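You operate a simulated robot arm through the tools that you are given. There is no shell and no other tool. Be economical: measure what you need, move in short steps, check, and stop when the job is done.

Carry out the task below with a simulated robot arm. There is one attempt and no reset: what you move stays moved.

TASK
Warm the green seal till READY shows, then put it in the blue tray.
Fine: it heats only with the lid shut; switch the warmer off before you open it, and leave it open.

It is judged by the outcome, as a careful person would: the job done as asked, and still so three seconds after it is handed in. It fails if anything else is knocked over, pushed out of place, dropped, spilled or broken.

THE ROBOT
A 7-joint arm with a two-finger parallel gripper, fixed in place. Base frame: the origin is at the foot of the arm, x ahead of it, y to its left, z up; the work surface is at about z = 0. Lengths are in m, angles in degrees, forces in N, time in s.
With the tool pointing down near the work surface it reaches from about 0.24 to 0.62 m from the base axis. Its first joint turns from -66.0 to 66.0 degrees. Payload 2.6 kg.
Tool frame: the origin (TCP) lies between the finger pads and is the grasp point; the fingertips stand 0.03 m ahead of it; z points along the fingers, y is the line along which they close. The gripper opens to 0.094 m. The fingers are 0.028 m wide and 0.01 m thick; the gripper's body (0.05 by 0.096 m) begins 0.055 m behind the TCP.
Orientation is told as [roll, pitch, yaw] about the base's x, y, z axes, in that order, counted from this pose: with the fingers straight down and closing along the base's y, the tool's x points along the base's -x, its y along +y and its z along -z.

THE INTERFACE
- The arm moves only by the tool arm_command. Its argument "motion" is a list that holds one entry, the list of rows, each a list of 7 numbers: the shift along the base's x, y, z in cm, then the turn, a rotation vector about the base's x, y, z in degrees, then the finger opening in cm, from 0 to 9.4. In form: [[[tx, ty, tz, wx, wy, wz, gripper], ...]]. A call has 1 to 12 rows; each row shifts and turns the commanded pose from where the row before left it. A row lasts 0.2 s, in which the tool goes at most 0.05 m and 8.6 degrees; a call with a longer step from one row to the next is refused whole, and so is a gripper value outside its range. A pose out of reach is approached as far as the arm can. The call stops where the force on the tool passes 40 N (or 10 N more than at its start, if that is more) or the arm is blocked; 0.2 s more then pass. The fingers move at their own pace (about 0.072 m/s each) and stop on an object; they squeeze with about 28 N. The grip force told is the motor's: it shows also when the fingers shut on nothing. Time passes only in rows, and 0.2 s behind the last, so rows that do not move let the fingers close. It gives the time, the measured TCP pose, the force on the tool (base axes), the opening and the grip force at its end, in the units of the frame above (readings bear some noise), and new pictures: "show" is both (left out), scene, wrist or none.
- Cameras (640 x 400 px; columns grow to the right, rows downward): "scene" is fixed at [0.0571, 0.4517, 0.5741]; the picture's right is [-0.53, -0.85, 0.00], its down [-0.41, 0.26, -0.88] and it looks along [0.74, -0.47, -0.48] (base axes); focal length 314 px, centre (320, 200). "wrist" rides on the gripper at [-0.037, 0, -0.058] in the tool frame; the picture's right is [0.00, -1.00, 0.00], its down [0.97, 0.00, -0.24] and it looks along [0.24, 0.00, 0.97] (tool axes); focal length 218 px, centre (320, 200).
- measure_at(camera, pixels): for up to 12 pixels [column, row] of the newest picture of that camera ("zoom" is the newest enlarged one), the place [x, y, z] in the base frame of the surface seen there, good to about 0.002 m. No time passes.
- close_up(camera, box): a new picture of the part [left, top, right, bottom] of that camera's present view, enlarged. No time passes.
- close_job(): hands the job in; it is judged then, once.

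Work in short steps. Measure before you move; look again where a grasp or a placing could have gone wrong, and mend it. You have 80 turns and 120 pictures in all, the two below and enlarged ones among them. Open the gripper and draw the arm clear of the work before you hand the job in, unless the task says otherwise; then end with one line.

The tools are called after "Call:" as a command line: name --argument value ..., lists and objects as JSON in quotes. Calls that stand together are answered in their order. arm_command: Moves the arm, as the interface text tells. Its arguments: {"type":"object","properties":{"motion":{"type":"array"},"show":{"type":"string","enum":["both","scene","wrist","none"]}},"required":["motion"]} The other tools are called the same way: measure_at (camera, pixels) gives the place of the surface under pixels of a picture; close_up (camera, box) takes an enlarged picture of a part of a camera's view; close_job () hands the job in.

At the start:

```text
clock: 0.0
eef_pos: [0.3716, 0.0262, 0.3585]
tool_rot: [0.0, 0.0, 0.1]
ft_force: [-0.2, -0.1, 0.0]
opening: 0.094
grip_force: 0.2
```

scene: 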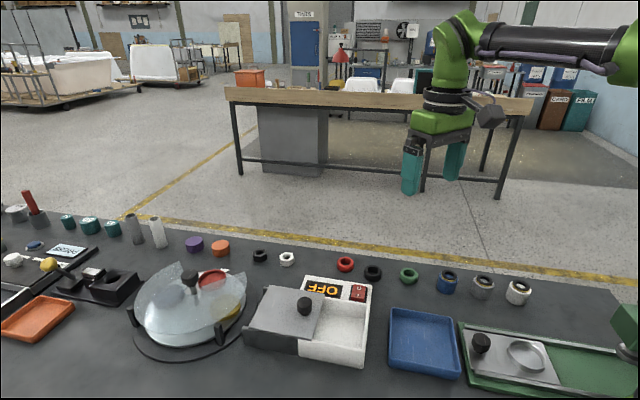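
wrist: 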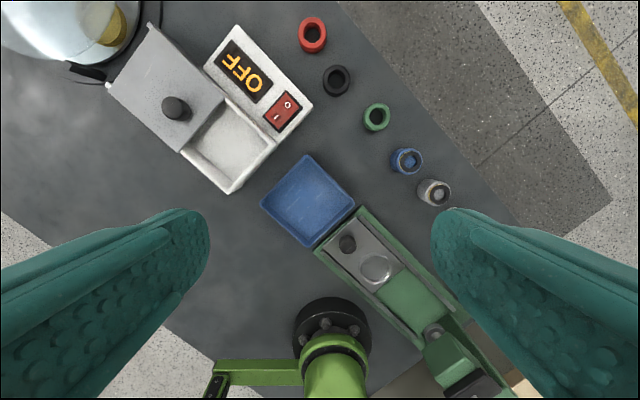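

The warmer (OFF display, red rocker, sliding lid with knob) is around scene (310,320). The green ring is at scene (409,275), and the blue tray at (425,340). I'll enlarge the view and measure these.

Call:
close_up --camera "wrist" --box '[100, 10, 420, 210]'

Call:
close_up --camera "scene" --box '[230, 230, 470, 380]'

Call:
measure_at --camera "wrist" --pixels '[[173, 108], [152, 25], [108, 85], [183, 151], [224, 95], [237, 26], [312, 106], [230, 193], [230, 145], [290, 104], [276, 119], [376, 107]]'

Call:
measure_at --camera "scene" --pixels '[[409, 270], [402, 274], [417, 275], [409, 282], [409, 276], [304, 300], [304, 311], [391, 309], [455, 314], [462, 377], [390, 367], [425, 340]]'

```text
2.00 times, centred on (260, 110) of wrist
```

zoom: 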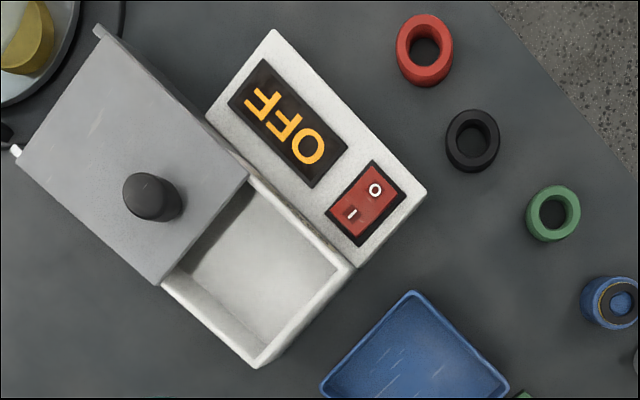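

```text
2.67 times, centred on (350, 305) of scene
```

zoom: 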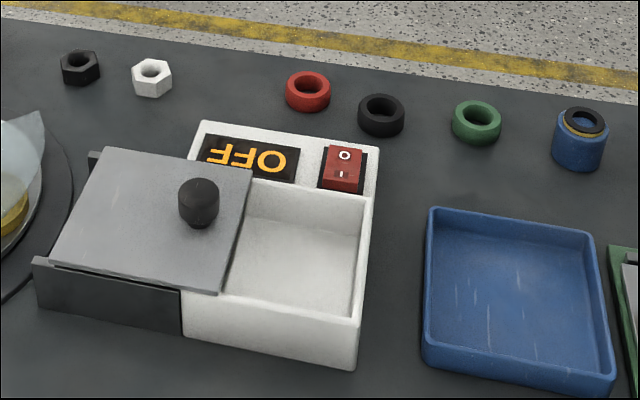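

```text
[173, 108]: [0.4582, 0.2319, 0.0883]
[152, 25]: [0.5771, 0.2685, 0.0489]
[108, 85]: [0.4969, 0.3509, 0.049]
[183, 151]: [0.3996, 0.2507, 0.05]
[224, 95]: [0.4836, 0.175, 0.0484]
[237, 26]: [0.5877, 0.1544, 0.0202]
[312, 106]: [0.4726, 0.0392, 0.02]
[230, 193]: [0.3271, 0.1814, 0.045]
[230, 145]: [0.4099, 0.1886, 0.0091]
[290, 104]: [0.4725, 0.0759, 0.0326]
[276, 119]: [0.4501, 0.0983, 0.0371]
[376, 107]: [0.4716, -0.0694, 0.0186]
```

```text
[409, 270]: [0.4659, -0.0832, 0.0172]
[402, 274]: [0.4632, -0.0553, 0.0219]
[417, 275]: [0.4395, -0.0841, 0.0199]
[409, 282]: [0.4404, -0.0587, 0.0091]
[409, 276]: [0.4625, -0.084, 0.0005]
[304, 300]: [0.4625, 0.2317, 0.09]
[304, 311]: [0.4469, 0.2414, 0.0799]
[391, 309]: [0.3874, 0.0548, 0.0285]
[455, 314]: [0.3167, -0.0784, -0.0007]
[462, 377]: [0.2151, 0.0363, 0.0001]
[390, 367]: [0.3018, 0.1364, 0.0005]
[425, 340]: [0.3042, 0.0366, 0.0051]
```

Call:
close_up --camera "wrist" --box '[100, 10, 420, 210]'

Call:
measure_at --camera "zoom" --pixels '[[128, 190], [173, 190], [150, 175], [150, 213], [260, 365], [352, 266], [252, 340], [336, 268], [190, 268], [250, 190], [380, 235], [275, 35]]'

Call:
measure_at --camera "zoom" --pixels '[[374, 190], [352, 212], [366, 175], [360, 235], [400, 195], [415, 190], [552, 188], [576, 210], [530, 212], [552, 239], [541, 200], [560, 226]]'

Call:
measure_at --camera "wrist" --pixels '[[306, 156], [354, 206], [306, 245], [262, 205], [308, 200], [336, 68], [336, 94], [407, 150], [290, 190], [320, 170], [280, 220], [340, 200]]'

```text
2.00 times, centred on (260, 110) of wrist
```

zoom: 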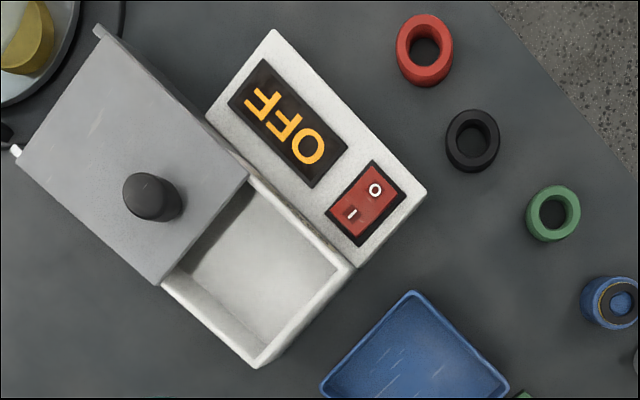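

```text
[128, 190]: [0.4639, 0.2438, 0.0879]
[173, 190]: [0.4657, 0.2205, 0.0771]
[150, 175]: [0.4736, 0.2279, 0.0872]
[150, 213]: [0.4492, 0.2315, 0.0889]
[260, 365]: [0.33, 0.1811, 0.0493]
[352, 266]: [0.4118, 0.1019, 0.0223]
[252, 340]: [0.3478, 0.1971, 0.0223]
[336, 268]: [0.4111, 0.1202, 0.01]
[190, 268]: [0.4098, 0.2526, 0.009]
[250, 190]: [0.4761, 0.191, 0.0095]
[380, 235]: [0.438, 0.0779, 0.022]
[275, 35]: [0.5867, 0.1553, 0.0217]
```

```text
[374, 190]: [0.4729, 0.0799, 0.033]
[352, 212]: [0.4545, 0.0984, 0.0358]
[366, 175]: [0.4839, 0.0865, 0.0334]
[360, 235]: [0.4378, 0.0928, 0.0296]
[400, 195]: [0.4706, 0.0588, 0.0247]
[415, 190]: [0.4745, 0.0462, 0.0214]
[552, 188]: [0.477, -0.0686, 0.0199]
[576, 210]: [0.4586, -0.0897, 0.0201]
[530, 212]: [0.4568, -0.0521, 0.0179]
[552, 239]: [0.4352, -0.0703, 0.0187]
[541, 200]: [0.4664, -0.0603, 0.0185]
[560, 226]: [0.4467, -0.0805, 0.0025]
```

```text
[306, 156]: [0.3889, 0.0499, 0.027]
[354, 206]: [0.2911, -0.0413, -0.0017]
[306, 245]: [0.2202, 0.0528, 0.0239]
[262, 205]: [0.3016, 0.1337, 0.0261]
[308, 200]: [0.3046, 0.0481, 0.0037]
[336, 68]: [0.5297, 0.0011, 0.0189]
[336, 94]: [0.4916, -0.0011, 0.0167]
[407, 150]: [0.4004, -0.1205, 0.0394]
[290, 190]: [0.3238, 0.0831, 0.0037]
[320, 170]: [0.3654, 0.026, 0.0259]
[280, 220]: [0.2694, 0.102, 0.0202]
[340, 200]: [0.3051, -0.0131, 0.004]
```

The green ring is centred near (0.456,-0.071) with its top at z≈0.02. Its row runs along the base diagonal, so yaw 45 closes across the row. I'll move above it.

Call:
arm_command --motion '[[[1.4, -1.62, -4.0, 0, 0, 7.5, 9.4], [1.4, -1.62, -4.0, 0, 0, 7.5, 9.4], [1.4, -1.62, -4.0, 0, 0, 7.5, 9.4], [1.4, -1.62, -4.0, 0, 0, 7.5, 9.4], [1.4, -1.62, -4.0, 0, 0, 7.5, 8], [1.4, -1.62, -4.0, 0, 0, 7.5, 8], [0, 0, 0, 0, 0, 0, 8]]]'

```text
clock: 1.6
eef_pos: [0.4537, -0.0726, 0.1172]
tool_rot: [0.0, 0.0, 45.1]
ft_force: [-1.4, 1.1, 0.6]
opening: 0.0801
grip_force: 0.0
```

scene: 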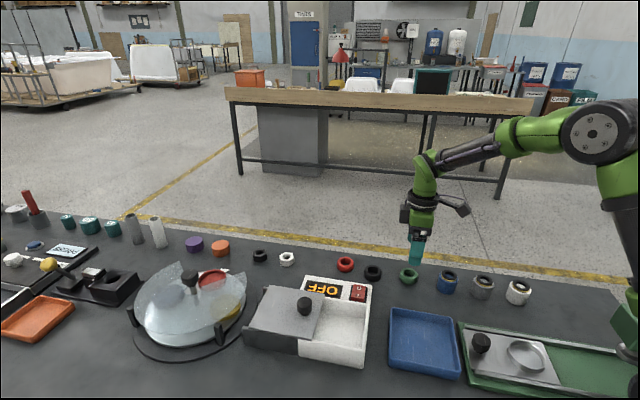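
wrist: 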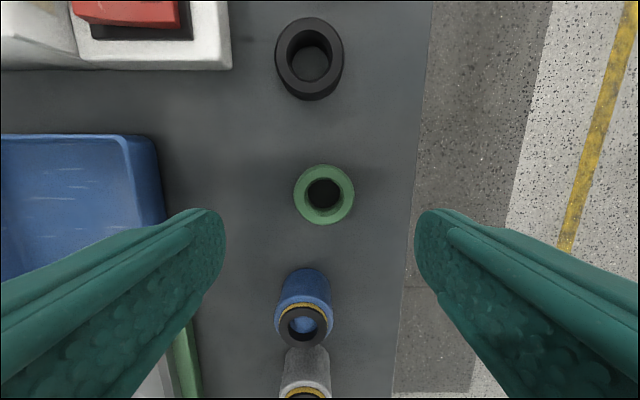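

The ring is at wrist (324,194), so I'll measure its rim.

Call:
measure_at --camera "wrist" --pixels '[[298, 190], [350, 190], [324, 169], [324, 215], [303, 190], [345, 190]]'

```text
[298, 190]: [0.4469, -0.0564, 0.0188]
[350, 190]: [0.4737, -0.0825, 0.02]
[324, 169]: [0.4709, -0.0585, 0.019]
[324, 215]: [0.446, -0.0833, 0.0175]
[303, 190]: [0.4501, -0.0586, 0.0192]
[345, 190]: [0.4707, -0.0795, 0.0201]
```

Ring centre is about (0.459,-0.070). I'll descend and close.

Call:
arm_command --motion '[[[0.5, 0.25, -3, 0, 0, 0, 7], [0, 0, -3, 0, 0, 0, 7], [0, 0, -2.1, 0, 0, 0, 7], [0, 0, 0, 0, 0, 0, 7], [0, 0, 0, 0, 0, 0, 3], [0, 0, 0, 0, 0, 0, 3], [0, 0, 0, 0, 0, 0, 3]]]'

```text
clock: 3.2
eef_pos: [0.461, -0.0699, 0.0374]
tool_rot: [0.0, -0.1, 45.1]
ft_force: [-0.3, 0.6, -0.3]
opening: 0.0438
grip_force: 28.0
```

scene: 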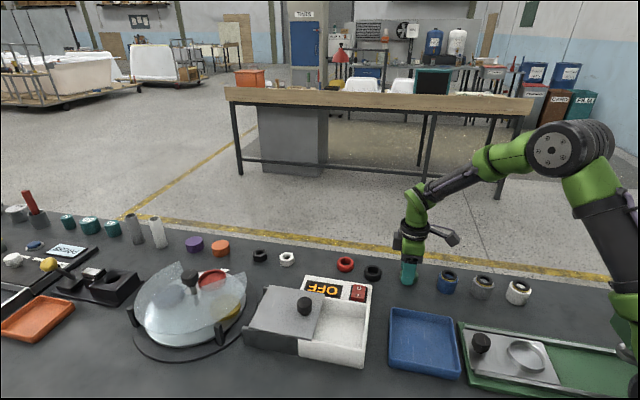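
wrist: 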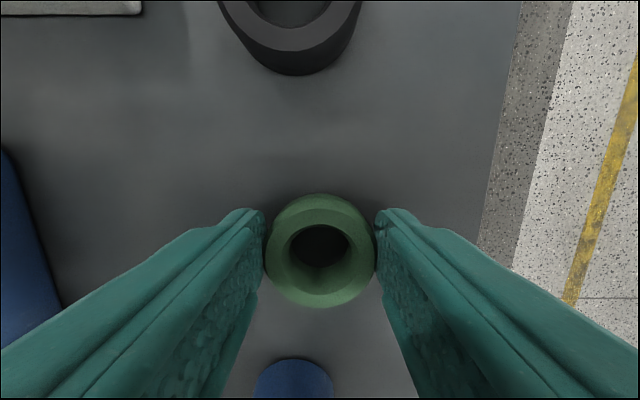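

Gripped at 0.044. I'll lift and carry it above the chamber, aiming for about (0.405,0.178).

Call:
arm_command --motion '[[[0, 0, 4, 0, 0, 0, 3], [0, 0, 4, 0, 0, 0, 3], [0, 0, 4, 0, 0, 0, 3], [-0.7, 3.1, 0, 0, 0, 0, 3], [-0.7, 3.1, 0, 0, 0, 0, 3], [-0.7, 3.1, 0, 0, 0, 0, 3], [-0.7, 3.1, 0, 0, 0, 0, 3], [-0.7, 3.1, 0, 0, 0, 0, 3], [-0.7, 3.1, 0, 0, 0, 0, 3], [-0.7, 3.1, 0, 0, 0, 0, 3], [-0.7, 3.1, 0, 0, 0, 0, 3], [0, 0, 0, 0, 0, 0, 3]]]'

```text
clock: 5.8
eef_pos: [0.4038, 0.1786, 0.1586]
tool_rot: [0.1, 0.0, 44.9]
ft_force: [-0.4, 1.0, 0.1]
opening: 0.044
grip_force: 28.0
```

scene: 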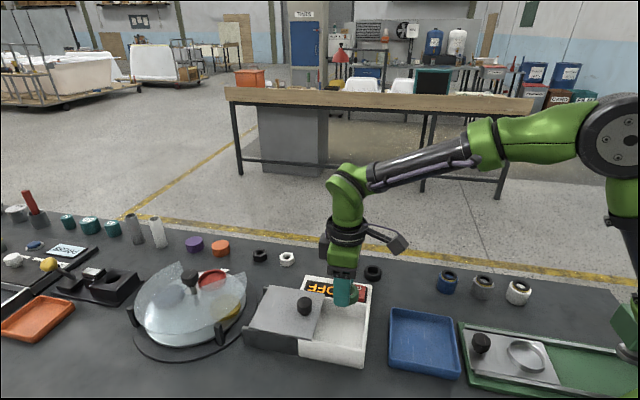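
wrist: 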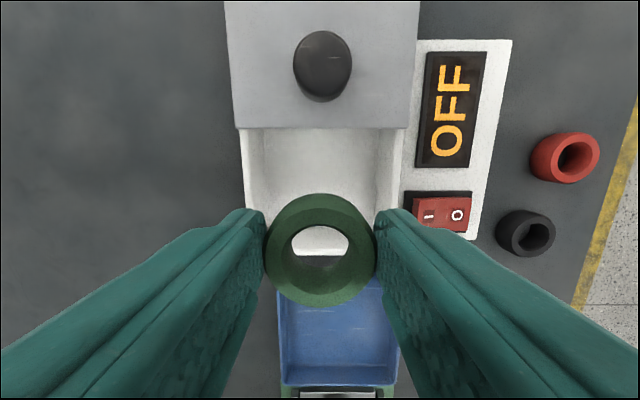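

Call:
measure_at --camera "wrist" --pixels '[[240, 150], [250, 150], [264, 150], [375, 150], [388, 150], [403, 140], [320, 135], [320, 180], [320, 240], [320, 251], [320, 262], [247, 190]]'

```text
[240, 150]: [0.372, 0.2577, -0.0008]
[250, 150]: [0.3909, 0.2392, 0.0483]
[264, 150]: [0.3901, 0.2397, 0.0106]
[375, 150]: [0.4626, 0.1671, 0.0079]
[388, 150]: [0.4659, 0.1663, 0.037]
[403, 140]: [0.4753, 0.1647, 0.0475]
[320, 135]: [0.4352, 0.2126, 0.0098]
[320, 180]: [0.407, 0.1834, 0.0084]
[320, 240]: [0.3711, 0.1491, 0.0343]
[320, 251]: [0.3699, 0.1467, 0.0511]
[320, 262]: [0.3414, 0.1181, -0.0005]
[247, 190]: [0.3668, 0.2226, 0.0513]
```

The chamber centre matches the TCP within 2 mm. I'll lower the ring in and release it.

Call:
arm_command --motion '[[[0, 0, -4, 0, 0, 0, 3], [0, 0, -4, 0, 0, 0, 3], [0, 0, -2, 0, 0, 0, 3], [0, 0, -1.0, 0, 0, 0, 3], [0, 0, 0, 0, 0, 0, 3]]]'

```text
clock: 7.0
eef_pos: [0.4031, 0.1785, 0.0479]
tool_rot: [0.0, 0.0, 45.0]
ft_force: [0.2, -0.3, -0.7]
opening: 0.044
grip_force: 28.5
```

scene: 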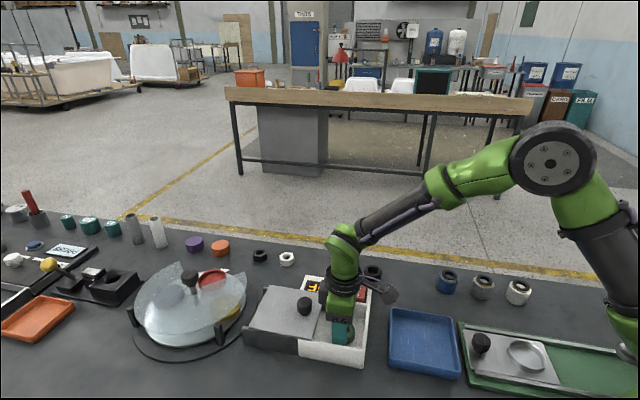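
wrist: 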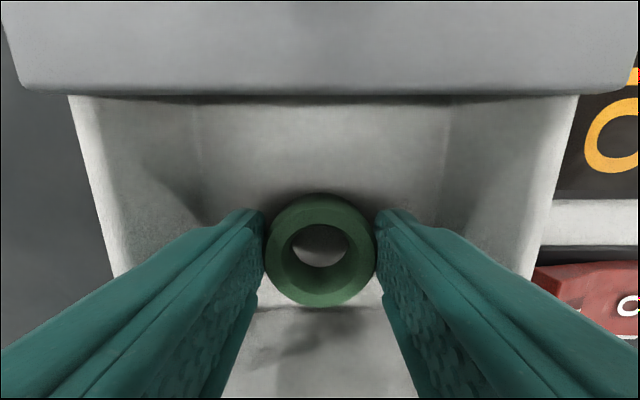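

The ring is near the floor. I'll nudge it down slightly, release, then lift straight up.

Call:
arm_command --motion '[[[0, 0, -0.15, 0, 0, 0, 3], [0, 0, 0, 0, 0, 0, 6.2], [0, 0, 0, 0, 0, 0, 6.2], [0, 0, 3, 0, 0, 0, 6.2], [0, 0, 4, 0, 0, 0, 6.2], [0, 0, 4, 0, 0, 0, 6.2], [0, 0, 0, 0, 0, 0, 6.2]]]'

```text
clock: 8.6
eef_pos: [0.4043, 0.1789, 0.1555]
tool_rot: [0.0, 0.0, 45.0]
ft_force: [-1.0, 0.2, 0.0]
opening: 0.0619
grip_force: 0.0
```

scene: 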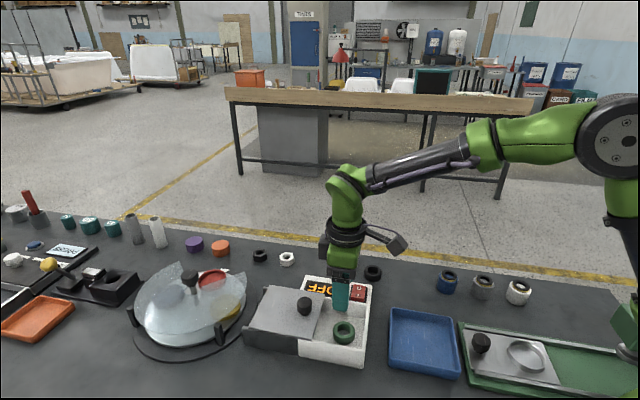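
wrist: 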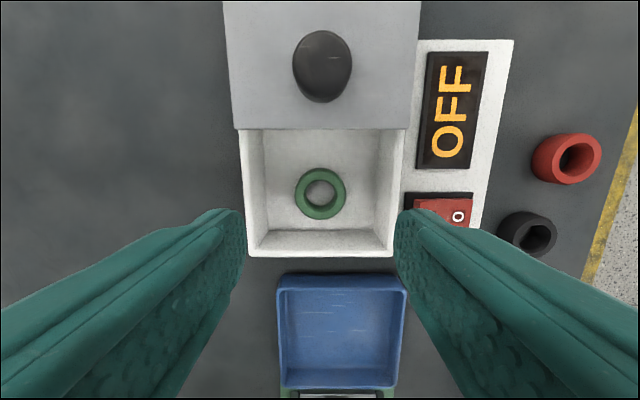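

The ring rests in the chamber. Next I'll measure the knob at wrist (322,65).

Call:
measure_at --camera "wrist" --pixels '[[322, 35], [322, 60], [297, 60], [348, 60], [322, 90], [322, 99], [322, 112], [322, 125], [322, 10], [235, 60], [415, 60]]'

Call:
close_up --camera "scene" --box '[230, 260, 390, 360]'

```text
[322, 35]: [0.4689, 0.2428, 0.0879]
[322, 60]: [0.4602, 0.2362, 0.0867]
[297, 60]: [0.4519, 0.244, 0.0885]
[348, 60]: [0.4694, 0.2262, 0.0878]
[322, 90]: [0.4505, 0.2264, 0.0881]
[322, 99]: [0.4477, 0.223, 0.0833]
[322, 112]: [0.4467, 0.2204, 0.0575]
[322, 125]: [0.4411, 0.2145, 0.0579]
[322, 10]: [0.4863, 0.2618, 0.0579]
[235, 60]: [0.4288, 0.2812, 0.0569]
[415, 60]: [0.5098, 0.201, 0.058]
```

```text
4.00 times, centred on (310, 310) of scene
```

zoom: 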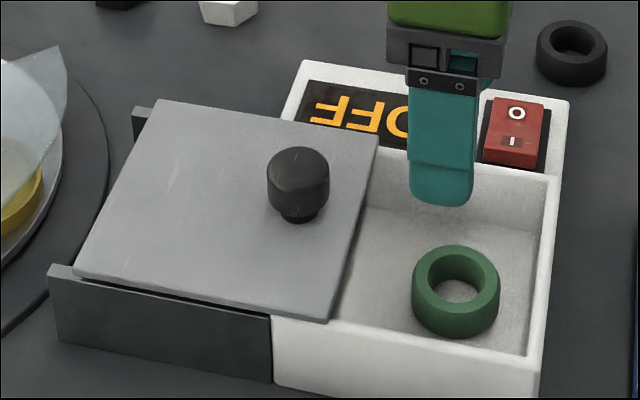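

Knob centre is (0.460,0.2345), Ø0.025, z 0.058–0.088. I'll move over it, descend and grip.

Call:
arm_command --motion '[[[2.8, 2.8, 0, 0, 0, 0, 6.2], [2.8, 2.75, 0, 0, 0, 0, 6.2], [0, 0, 0, 0, 0, 0, 6.2], [0, 0, -3, 0, 0, 0, 6.2], [0, 0, -2, 0, 0, 0, 6.2], [0, 0, -1.0, 0, 0, 0, 6.2], [0, 0, 0, 0, 0, 0, 1.5], [0, 0, 0, 0, 0, 0, 1.5], [0, 0, 0, 0, 0, 0, 1.5]]]'

```text
clock: 10.6
eef_pos: [0.4606, 0.2344, 0.0966]
tool_rot: [0.1, 0.1, 45.0]
ft_force: [2.4, -1.8, -2.8]
opening: 0.0313
grip_force: 44.7
```

scene: 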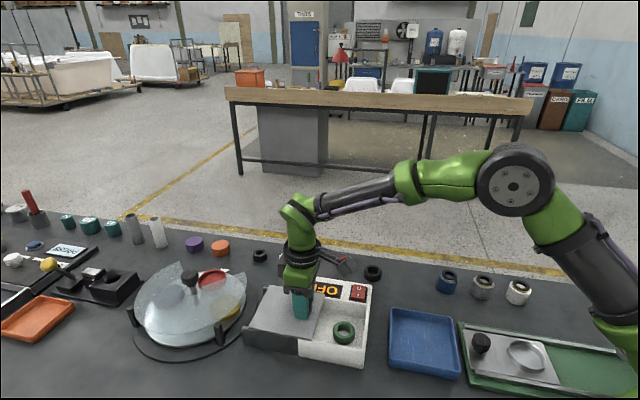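
wrist: 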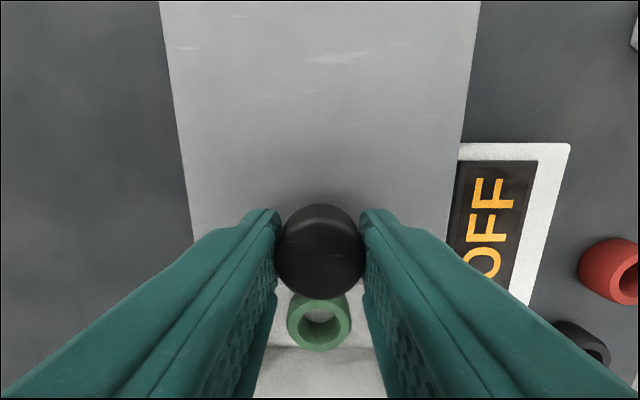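

Gripped. I'll slide the lid toward closed along (-1,-1).

Call:
arm_command --motion '[[[-0.85, -0.85, 0, 0, 0, 0, 1.5], [-0.85, -0.85, 0, 0, 0, 0, 1.5], [-0.85, -0.85, 0, 0, 0, 0, 1.5], [-0.85, -0.85, 0, 0, 0, 0, 1.5], [-0.85, -0.85, 0, 0, 0, 0, 1.5], [-0.85, -0.85, 0, 0, 0, 0, 1.5], [-0.85, -0.85, 0, 0, 0, 0, 1.5]]]'

```text
clock: 12.2
eef_pos: [0.3993, 0.173, 0.0953]
tool_rot: [-0.1, 0.1, 44.9]
ft_force: [9.1, -9.3, -21.0]
opening: 0.0312
grip_force: 44.6
```

scene: 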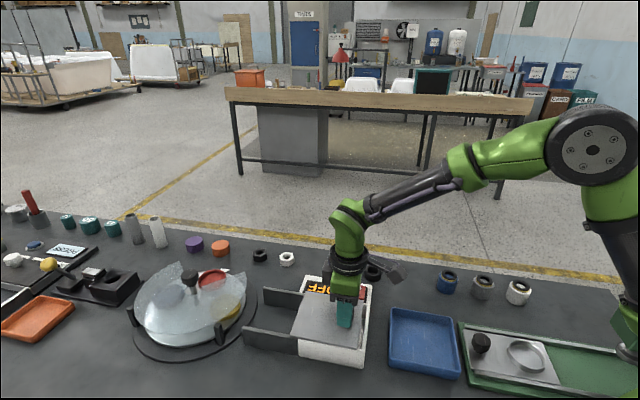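
wrist: 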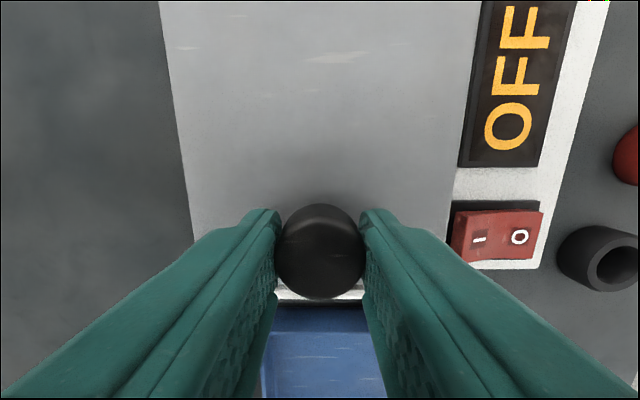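

The lid is almost shut, with a downward force of 21 N and sideways force of about 13 N. I'll ease the pose to match and continue in small steps.

Call:
arm_command --motion '[[[0.05, -0.05, -0.12, 0, 0, 0, 1.5], [-0.4, -0.4, 0, 0, 0, 0, 1.5], [-0.4, -0.4, 0, 0, 0, 0, 1.5], [-0.3, -0.3, 0, 0, 0, 0, 1.5]]]'

```text
clock: 13.2
eef_pos: [0.3909, 0.1638, 0.0974]
tool_rot: [0.1, -0.1, 44.9]
ft_force: [2.9, -3.8, 2.2]
opening: 0.0313
grip_force: 44.9
```

scene: 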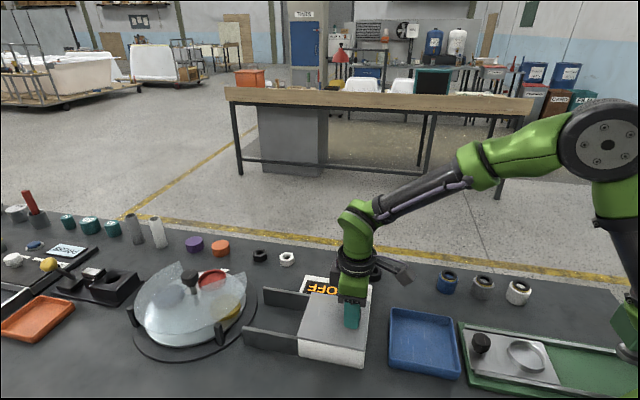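
wrist: 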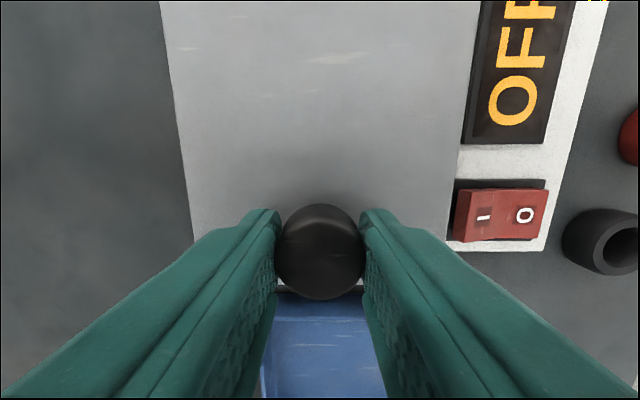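

It has travelled 99 mm with no stop felt. I'll push a bit further to find the end stop.

Call:
arm_command --motion '[[[-0.15, -0.15, 0, 0, 0, 0, 1.5], [-0.15, -0.15, 0, 0, 0, 0, 1.5], [-0.15, -0.15, 0, 0, 0, 0, 1.5]]]'

```text
clock: 14.0
eef_pos: [0.3878, 0.1622, 0.0969]
tool_rot: [-0.1, -0.7, 45.4]
ft_force: [27.8, 23.1, -11.5]
opening: 0.0315
grip_force: 44.7
```

scene: 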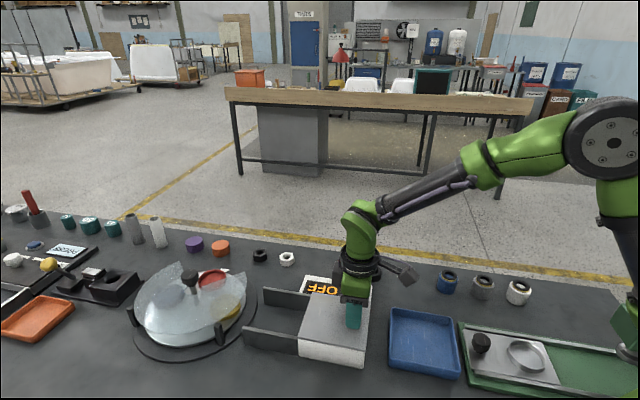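
wrist: 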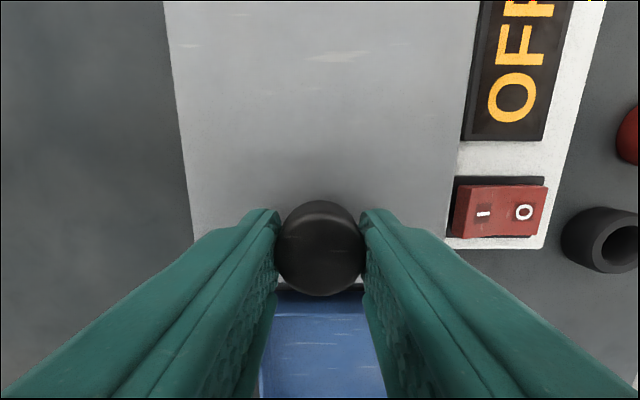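

The end stop is reached (36 N along the slide). I'll relieve the force, release and lift.

Call:
arm_command --motion '[[[0.2, 0.2, 0, 0, 0, 0, 1.5], [0, 0, 0, 0, 0, 0, 6.2], [0, 0, 0, 0, 0, 0, 6.2], [0, 0, 3, 0, 0, 0, 6.2], [0, 0, 4, 0, 0, 0, 6.2], [0, 0, 4, 0, 0, 0, 1], [2.0, -2.0, 0, 0, 0, 0, 0], [2.0, -2.0, 0, 0, 0, 0, 0], [0, 0, 0, 0, 0, 0, 0]]]'

```text
clock: 16.0
eef_pos: [0.4267, 0.1195, 0.2055]
tool_rot: [0.0, -0.1, 45.0]
ft_force: [0.1, 0.0, -0.2]
opening: 0.0
grip_force: 27.9
```

scene: 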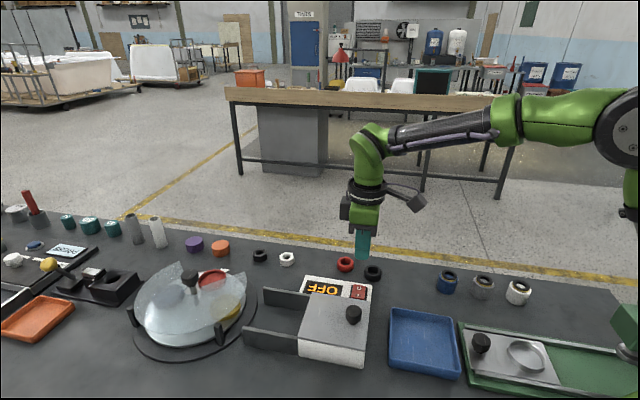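
wrist: 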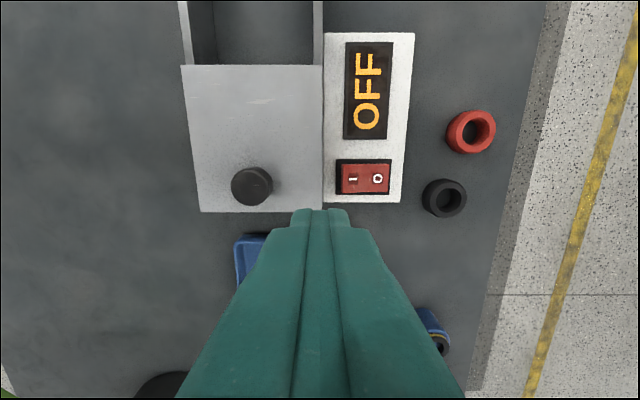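

The lid is shut. Now I'll measure the rocker precisely.

Call:
close_up --camera "wrist" --box '[310, 140, 420, 209]'

Call:
measure_at --camera "wrist" --pixels '[[344, 178], [352, 178], [358, 178], [364, 178], [370, 178], [377, 178], [384, 178], [388, 178], [352, 168], [352, 190], [398, 180], [325, 178]]'

```text
5.80 times, centred on (365, 174) of wrist
```

zoom: 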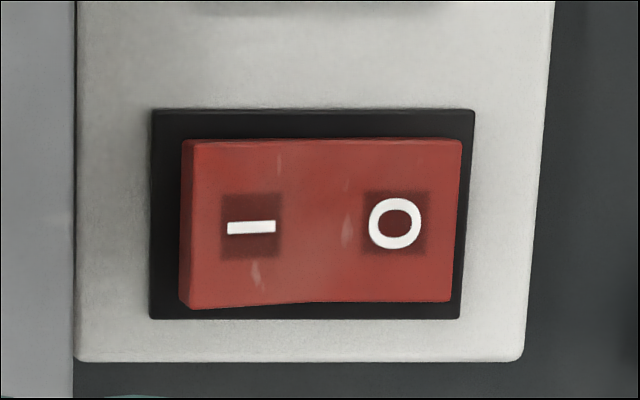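

```text
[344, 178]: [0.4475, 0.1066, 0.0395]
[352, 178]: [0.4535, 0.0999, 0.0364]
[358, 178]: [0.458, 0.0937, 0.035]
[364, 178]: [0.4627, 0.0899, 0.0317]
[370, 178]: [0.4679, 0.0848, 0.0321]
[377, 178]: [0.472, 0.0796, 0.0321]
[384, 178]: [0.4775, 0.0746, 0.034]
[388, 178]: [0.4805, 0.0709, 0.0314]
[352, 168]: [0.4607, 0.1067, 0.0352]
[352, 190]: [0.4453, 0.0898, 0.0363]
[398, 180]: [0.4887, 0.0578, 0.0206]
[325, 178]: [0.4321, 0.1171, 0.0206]
```

Press point for I is (0.452,0.102), top z≈0.0365. I'll go above it with the fingers closed.

Call:
arm_command --motion '[[[1.25, -0.9, -3, 0, 0, 0, 0], [1.25, -0.9, -3, 0, 0, 0, 0], [0, 0, -3, 0, 0, 0, 0], [0, 0, -3, 0, 0, 0, 0], [0, 0, -0.7, 0, 0, 0, 0], [0, 0, 0, 0, 0, 0, 0]]]'

Call:
arm_command --motion '[[[0, 0, -0.5, 0, 0, 0, 0], [0, 0, -0.3, 0, 0, 0, 0], [0, 0, -0.3, 0, 0, 0, 0], [0, 0, -0.3, 0, 0, 0, 0], [0, 0, -0.3, 0, 0, 0, 0], [0, 0, -0.2, 0, 0, 0, 0]]]'

```text
clock: 17.4
eef_pos: [0.4527, 0.102, 0.0779]
tool_rot: [0.0, 0.0, 45.0]
ft_force: [0.7, 0.1, 0.4]
opening: 0.0001
grip_force: 28.6
```

scene: 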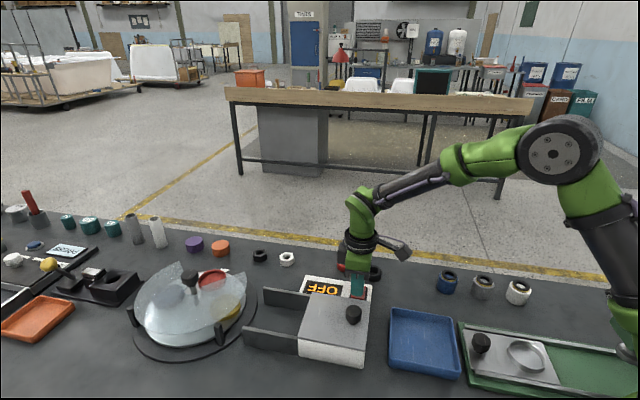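
wrist: 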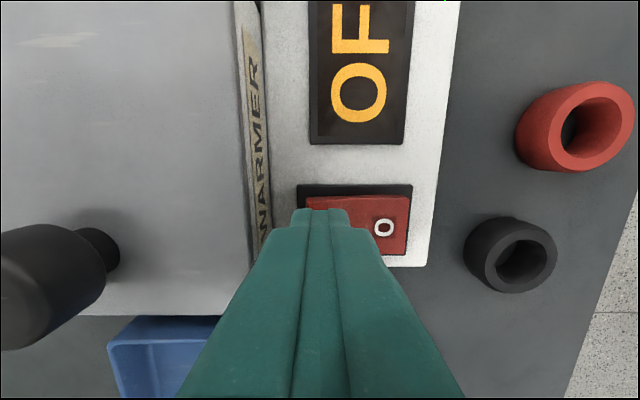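

```text
clock: 18.6
eef_pos: [0.4529, 0.1022, 0.0664]
tool_rot: [0.0, -0.1, 44.7]
ft_force: [-3.1, -1.8, 8.1]
opening: 0.0
grip_force: 28.0
stopped in row 6: the force on the tool passed its limit (the readings are from after the stop); the commanded pose is now the measured one
```

scene: 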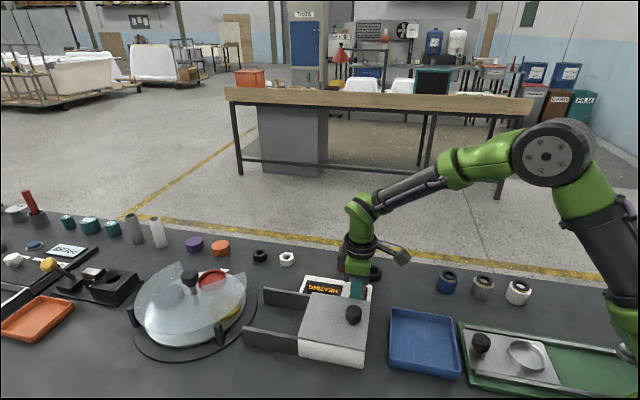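
wrist: 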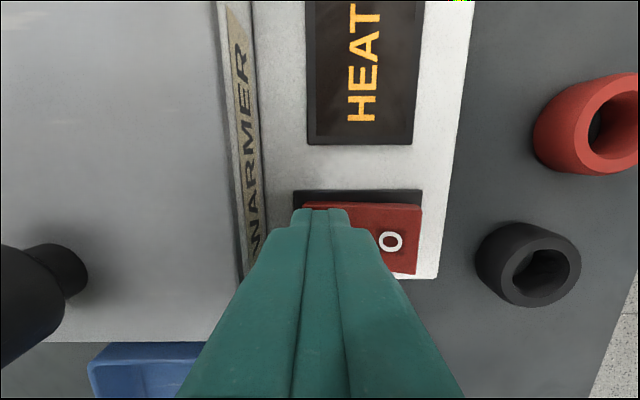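

It shows HEATING. I'll lift off, move above the O end, and wait.

Call:
arm_command --motion '[[[0, 0, 2, 0, 0, 0, 0], [0, 0, 2, 0, 0, 0, 0], [1.2, -1.2, 0, 0, 0, 0, 0], [1.2, -1.2, 0, 0, 0, 0, 0], [0, 0, 0, 0, 0, 0, 0], [0, 0, 0, 0, 0, 0, 0], [0, 0, 0, 0, 0, 0, 0], [0, 0, 0, 0, 0, 0, 0], [0, 0, 0, 0, 0, 0, 0], [0, 0, 0, 0, 0, 0, 0], [0, 0, 0, 0, 0, 0, 0], [0, 0, 0, 0, 0, 0, 0]]]' --show "wrist"

```text
clock: 21.2
eef_pos: [0.4764, 0.0793, 0.1051]
tool_rot: [0.0, -0.1, 44.8]
ft_force: [-0.3, 0.1, 0.6]
opening: 0.0004
grip_force: 27.5
```

wrist: 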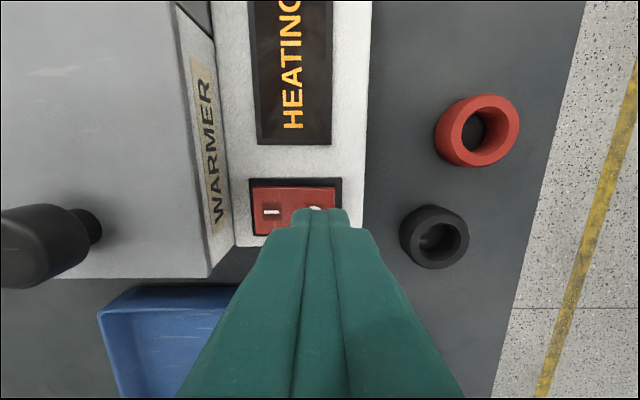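

Still heating. I'll wait.

Call:
arm_command --motion '[[[0, 0, 0, 0, 0, 0, 0], [0, 0, 0, 0, 0, 0, 0], [0, 0, 0, 0, 0, 0, 0], [0, 0, 0, 0, 0, 0, 0], [0, 0, 0, 0, 0, 0, 0], [0, 0, 0, 0, 0, 0, 0], [0, 0, 0, 0, 0, 0, 0], [0, 0, 0, 0, 0, 0, 0], [0, 0, 0, 0, 0, 0, 0], [0, 0, 0, 0, 0, 0, 0], [0, 0, 0, 0, 0, 0, 0], [0, 0, 0, 0, 0, 0, 0]]]' --show "wrist"

Call:
arm_command --motion '[[[0, 0, 0, 0, 0, 0, 0], [0, 0, 0, 0, 0, 0, 0], [0, 0, 0, 0, 0, 0, 0], [0, 0, 0, 0, 0, 0, 0], [0, 0, 0, 0, 0, 0, 0], [0, 0, 0, 0, 0, 0, 0], [0, 0, 0, 0, 0, 0, 0], [0, 0, 0, 0, 0, 0, 0], [0, 0, 0, 0, 0, 0, 0], [0, 0, 0, 0, 0, 0, 0], [0, 0, 0, 0, 0, 0, 0], [0, 0, 0, 0, 0, 0, 0]]]' --show "wrist"

```text
clock: 23.8
eef_pos: [0.4759, 0.0791, 0.1063]
tool_rot: [0.0, -0.2, 44.9]
ft_force: [-0.1, -0.8, 0.8]
opening: 0.0001
grip_force: 27.8
```

wrist: 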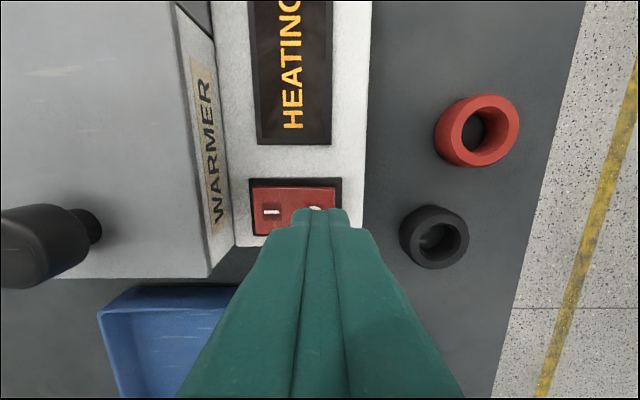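

```text
clock: 26.4
eef_pos: [0.4775, 0.0791, 0.1054]
tool_rot: [0.0, -0.1, 44.9]
ft_force: [-0.4, 0.8, -0.7]
opening: 0.0
grip_force: 28.1
```

wrist: 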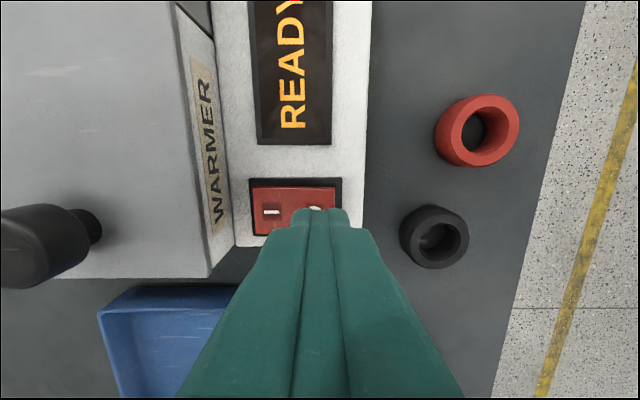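

READY shows. I'll press O.

Call:
arm_command --motion '[[[0, 0, -1.5, 0, 0, 0, 0], [0, 0, -1.5, 0, 0, 0, 0], [0, 0, -0.4, 0, 0, 0, 0], [0, 0, -0.3, 0, 0, 0, 0], [0, 0, -0.3, 0, 0, 0, 0], [0, 0, -0.3, 0, 0, 0, 0], [0, 0, -0.2, 0, 0, 0, 0]]]' --show "wrist"

```text
clock: 27.9
eef_pos: [0.4762, 0.0785, 0.0667]
tool_rot: [0.0, -0.1, 44.5]
ft_force: [-4.5, -0.8, 7.4]
opening: 0.0002
grip_force: 28.0
stopped in row 7: the force on the tool passed its limit (the readings are from after the stop); the commanded pose is now the measured one
```

wrist: 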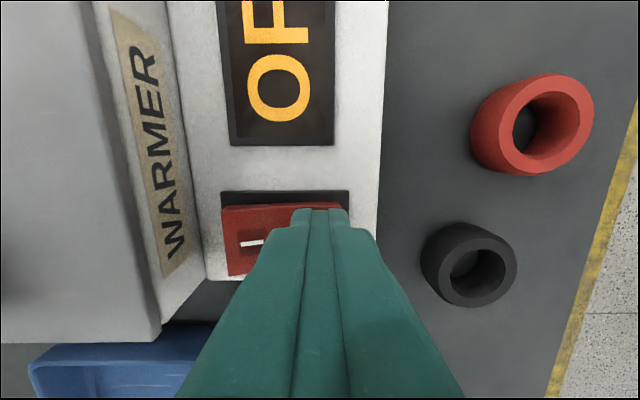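

It's OFF. I'll rise and go above the knob at about (0.388,0.163), fingers open.

Call:
arm_command --motion '[[[0, 0, 3, 0, 0, 0, 0], [0, 0, 4, 0, 0, 0, 0], [0, 0, 2, 0, 0, 0.2, 3], [-2.2, 2.1, 0, 0, 0, 0.1, 6.2], [-2.2, 2.1, 0, 0, 0, 0.1, 6.2], [-2.2, 2.1, 0, 0, 0, 0, 6.2], [-2.2, 2.1, 0, 0, 0, 0, 6.2], [0, 0, 0, 0, 0, 0, 6.2]]]'

```text
clock: 29.7
eef_pos: [0.3886, 0.1634, 0.1555]
tool_rot: [0.0, -0.3, 45.0]
ft_force: [0.4, -1.1, -0.5]
opening: 0.0621
grip_force: 0.0
```

scene: 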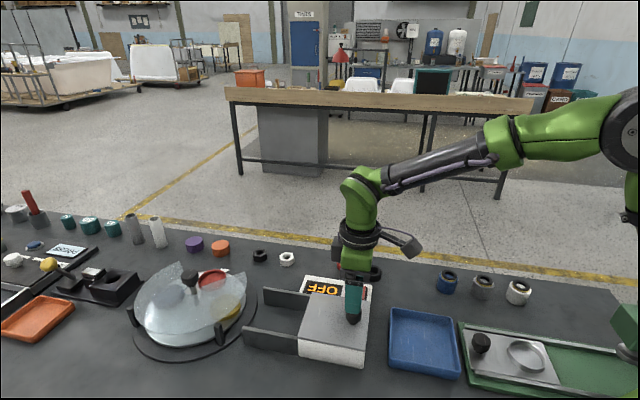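
wrist: 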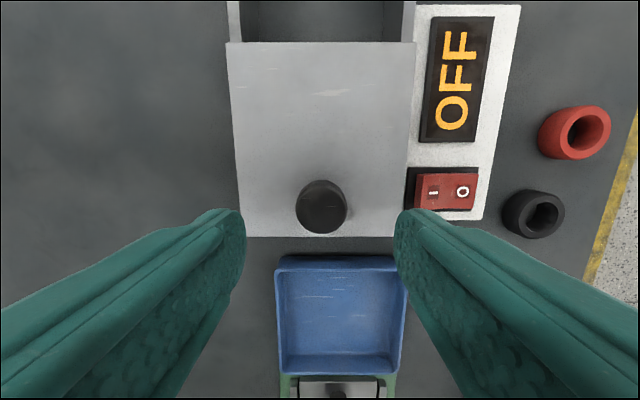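

The knob lies centred under the TCP. I'll descend, grip, and slide open.

Call:
arm_command --motion '[[[0, 0, -3, 0, 0.3, 0, 6.2], [0, 0, -2, 0, 0, 0, 6.2], [0, 0, -0.9, 0, 0, 0, 6.2], [0, 0, 0, 0, 0, 0, 1.5], [0, 0, 0, 0, 0, 0, 1.5], [0, 0, 0, 0, 0, 0, 1.5], [0, 0, 0, 0, 0, 0, 1.5]]]' --show "wrist"

Call:
arm_command --motion '[[[0.6, 0.6, 0, 0, 0, 0, 1.5], [0.85, 0.85, 0, 0, 0, 0, 1.5], [0.85, 0.85, 0, 0, 0, 0, 1.5], [0.85, 0.85, 0, 0, 0, 0, 1.5], [0.85, 0.85, 0, 0, 0, 0, 1.5], [0.85, 0.85, 0, 0, 0, 0, 1.5], [0.85, 0.85, 0, 0, 0, 0, 1.5], [0.85, 0.85, 0, 0, 0, 0, 1.5]]]'

```text
clock: 31.3
eef_pos: [0.3892, 0.1635, 0.0965]
tool_rot: [0.1, 0.1, 45.0]
ft_force: [1.1, 0.3, -4.1]
opening: 0.0312
grip_force: 45.1
```

wrist: 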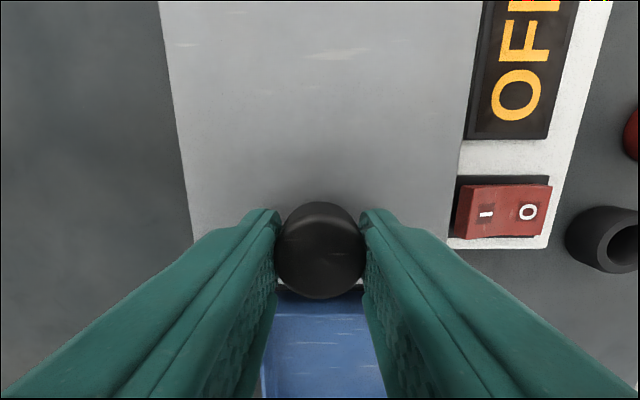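

```text
clock: 33.1
eef_pos: [0.4547, 0.2279, 0.0958]
tool_rot: [0.3, 0.1, 45.0]
ft_force: [1.3, -2.4, -11.2]
opening: 0.0315
grip_force: 45.3
```

scene: 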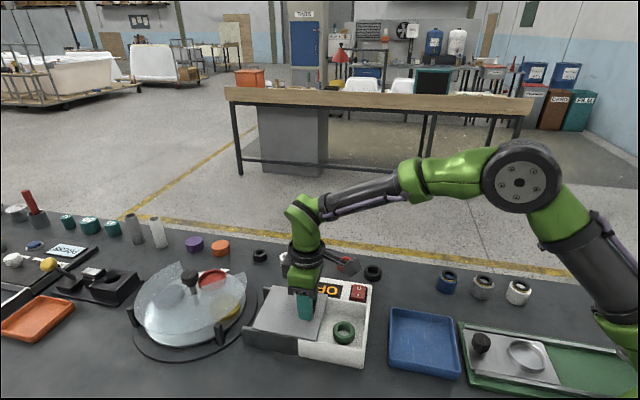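
wrist: 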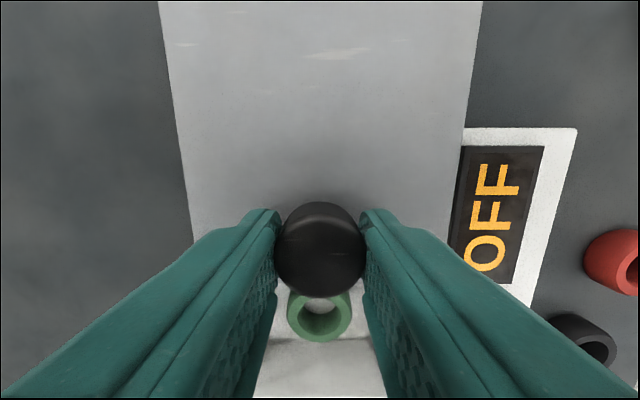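

Nearly back to the original open position. The last 7 mm, then release and lift.

Call:
arm_command --motion '[[[0.3, 0.3, 0, 0, 0, 0, 1.5], [0.3, 0.35, 0, 0, 0, 0, 1.5], [0, 0, 0, 0, 0, 0, 1.5], [0, 0, 0, 0, 0, 0, 6.2], [0, 0, 0, 0, 0, 0, 6.2], [0, 0, 3, 0, 0, 0, 6.2], [0, 0, 3.5, 0, 0, 0, 6.2], [-2.8, -2.8, 0, 0, 0, 0, 6.2], [-2.8, -2.8, 0, 0, 0, 0, 6.2], [0, 0, 0, 0, 0, 0, 6.2]]]'

```text
clock: 35.3
eef_pos: [0.4065, 0.178, 0.1611]
tool_rot: [0.2, 0.1, 45.0]
ft_force: [-0.4, -0.1, 1.2]
opening: 0.0619
grip_force: 0.1
```

scene: 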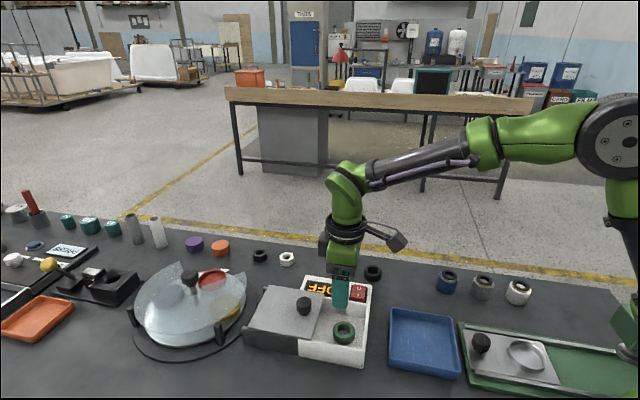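
wrist: 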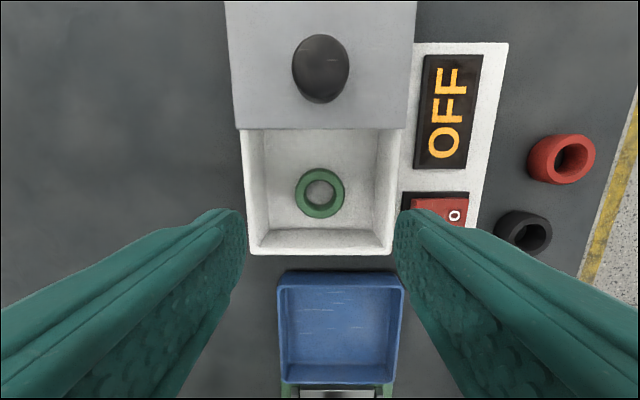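

The lid is open and the ring hasn't moved. I'll pick it up at (0.4035,0.1785).

Call:
arm_command --motion '[[[-0.25, 0.05, -4, 0, 0, 0, 6.2], [0, 0, -4, 0, 0, 0, 6.2], [0, 0, -2.5, 0, 0, 0, 6.2], [0, 0, -0.8, 0, 0, 0, 6.2], [0, 0, 0, 0, 0, 0, 6.2], [0, 0, 0, 0, 0, 0, 3], [0, 0, 0, 0, 0, 0, 3], [0, 0, 0, 0, 0, 0, 3], [0, 0, 3, 0, 0, 0, 3], [0, 0, 4, 0, 0, 0, 3], [0, 0, 4, 0, 0, 0, 3], [0, 0, 0, 0, 0, 0, 3]]]'

```text
clock: 37.9
eef_pos: [0.4033, 0.1812, 0.1591]
tool_rot: [0.2, 0.0, 45.0]
ft_force: [0.2, -0.2, -0.3]
opening: 0.0438
grip_force: 27.8
```

scene: 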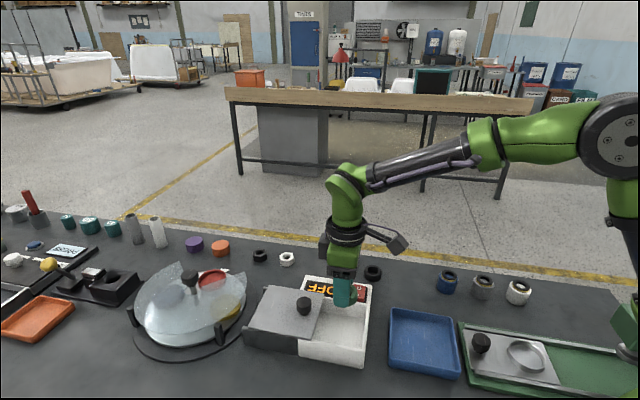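
wrist: 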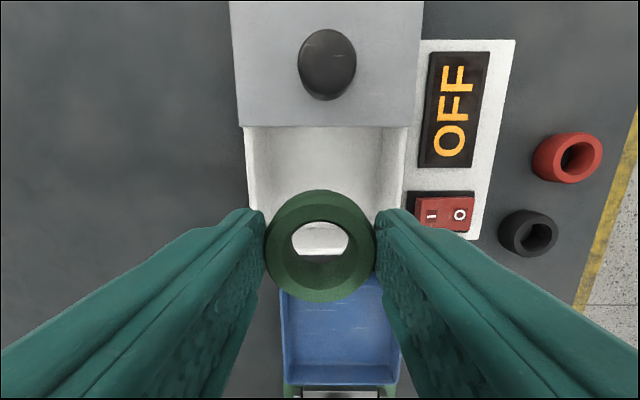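

Gripped (0.0438). The tray centre is about (0.3045,0.05), floor z 0.004, so I'll move over it.

Call:
arm_command --motion '[[[-1.98, -2.62, 0, 0, 0, 0, 3], [-1.98, -2.62, 0, 0, 0, 0, 3], [-1.98, -2.62, 0, 0, 0, 0, 3], [-1.98, -2.62, 0, 0, 0, 0, 3], [-1.98, -2.62, 0, 0, 0, 0, 3], [0, 0, -3, 0, 0, 0, 3], [0, 0, 0, 0, 0, 0, 3]]]'

```text
clock: 39.5
eef_pos: [0.3023, 0.048, 0.1283]
tool_rot: [0.2, 0.0, 45.0]
ft_force: [0.0, 0.0, 0.1]
opening: 0.0439
grip_force: 28.2
```

scene: 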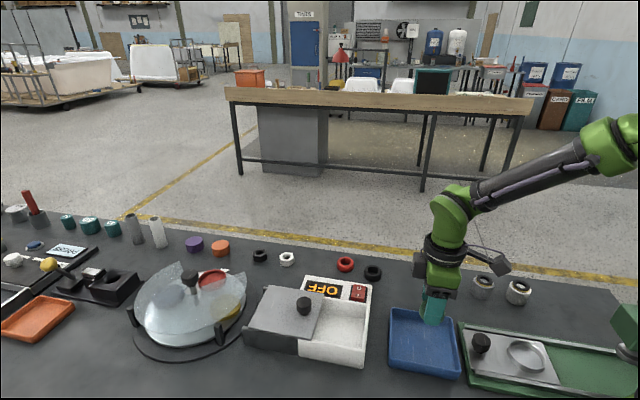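
wrist: 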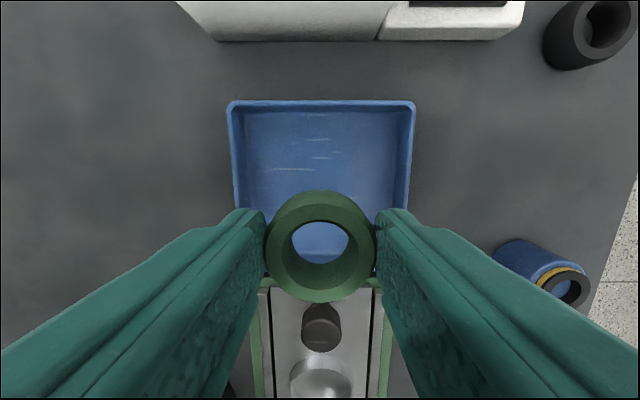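

Centred over the tray. I'll lower, release and retract.

Call:
arm_command --motion '[[[0, 0, -4, 0, 0, 0, 3], [0, 0, -3, 0, 0, 0, 3], [0, 0, -1.0, 0, 0, 0, 3], [0, 0, -0.5, 0, 0, 0, 3], [0, 0, 0, 0, 0, 0, 3], [0, 0, 0, 0, 0, 0, 6.2], [0, 0, 0, 0, 0, 0, 6.2], [0, 0, 3, 0, 0, 0, 6.2], [0, 0, 4, 0, 0, 0, 6.2], [0, 0, 4, 0, 0, 0, 6.2], [0, 0, 4, 0, 0, 0, 6.2], [0, 0, 4, 0, 0, 0, 6.2]]]'

```text
clock: 42.1
eef_pos: [0.3019, 0.0488, 0.2342]
tool_rot: [0.3, 0.0, 44.8]
ft_force: [-0.7, 0.7, 0.7]
opening: 0.062
grip_force: 0.0
```

scene: 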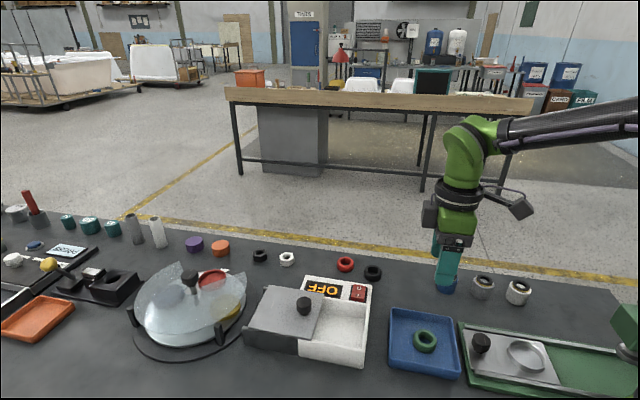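
wrist: 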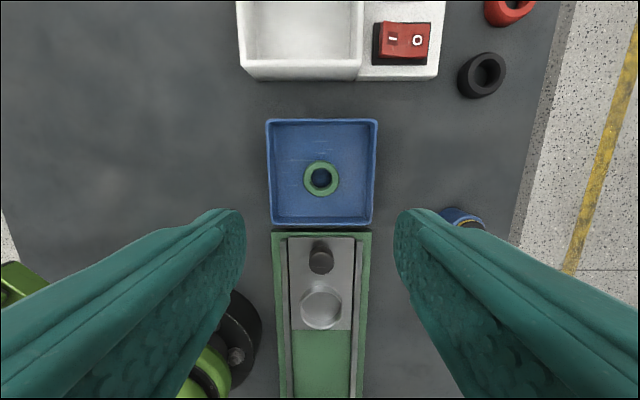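

The seal lies in the blue tray, the warmer shows OFF with its lid open, and the arm is clear. I'll hand the job in.

Call:
close_job

```text
The job is handed in.
```

The green seal was warmed until READY showed and now lies in the blue tray; the warmer was switched off before I opened it, and its lid is left open.
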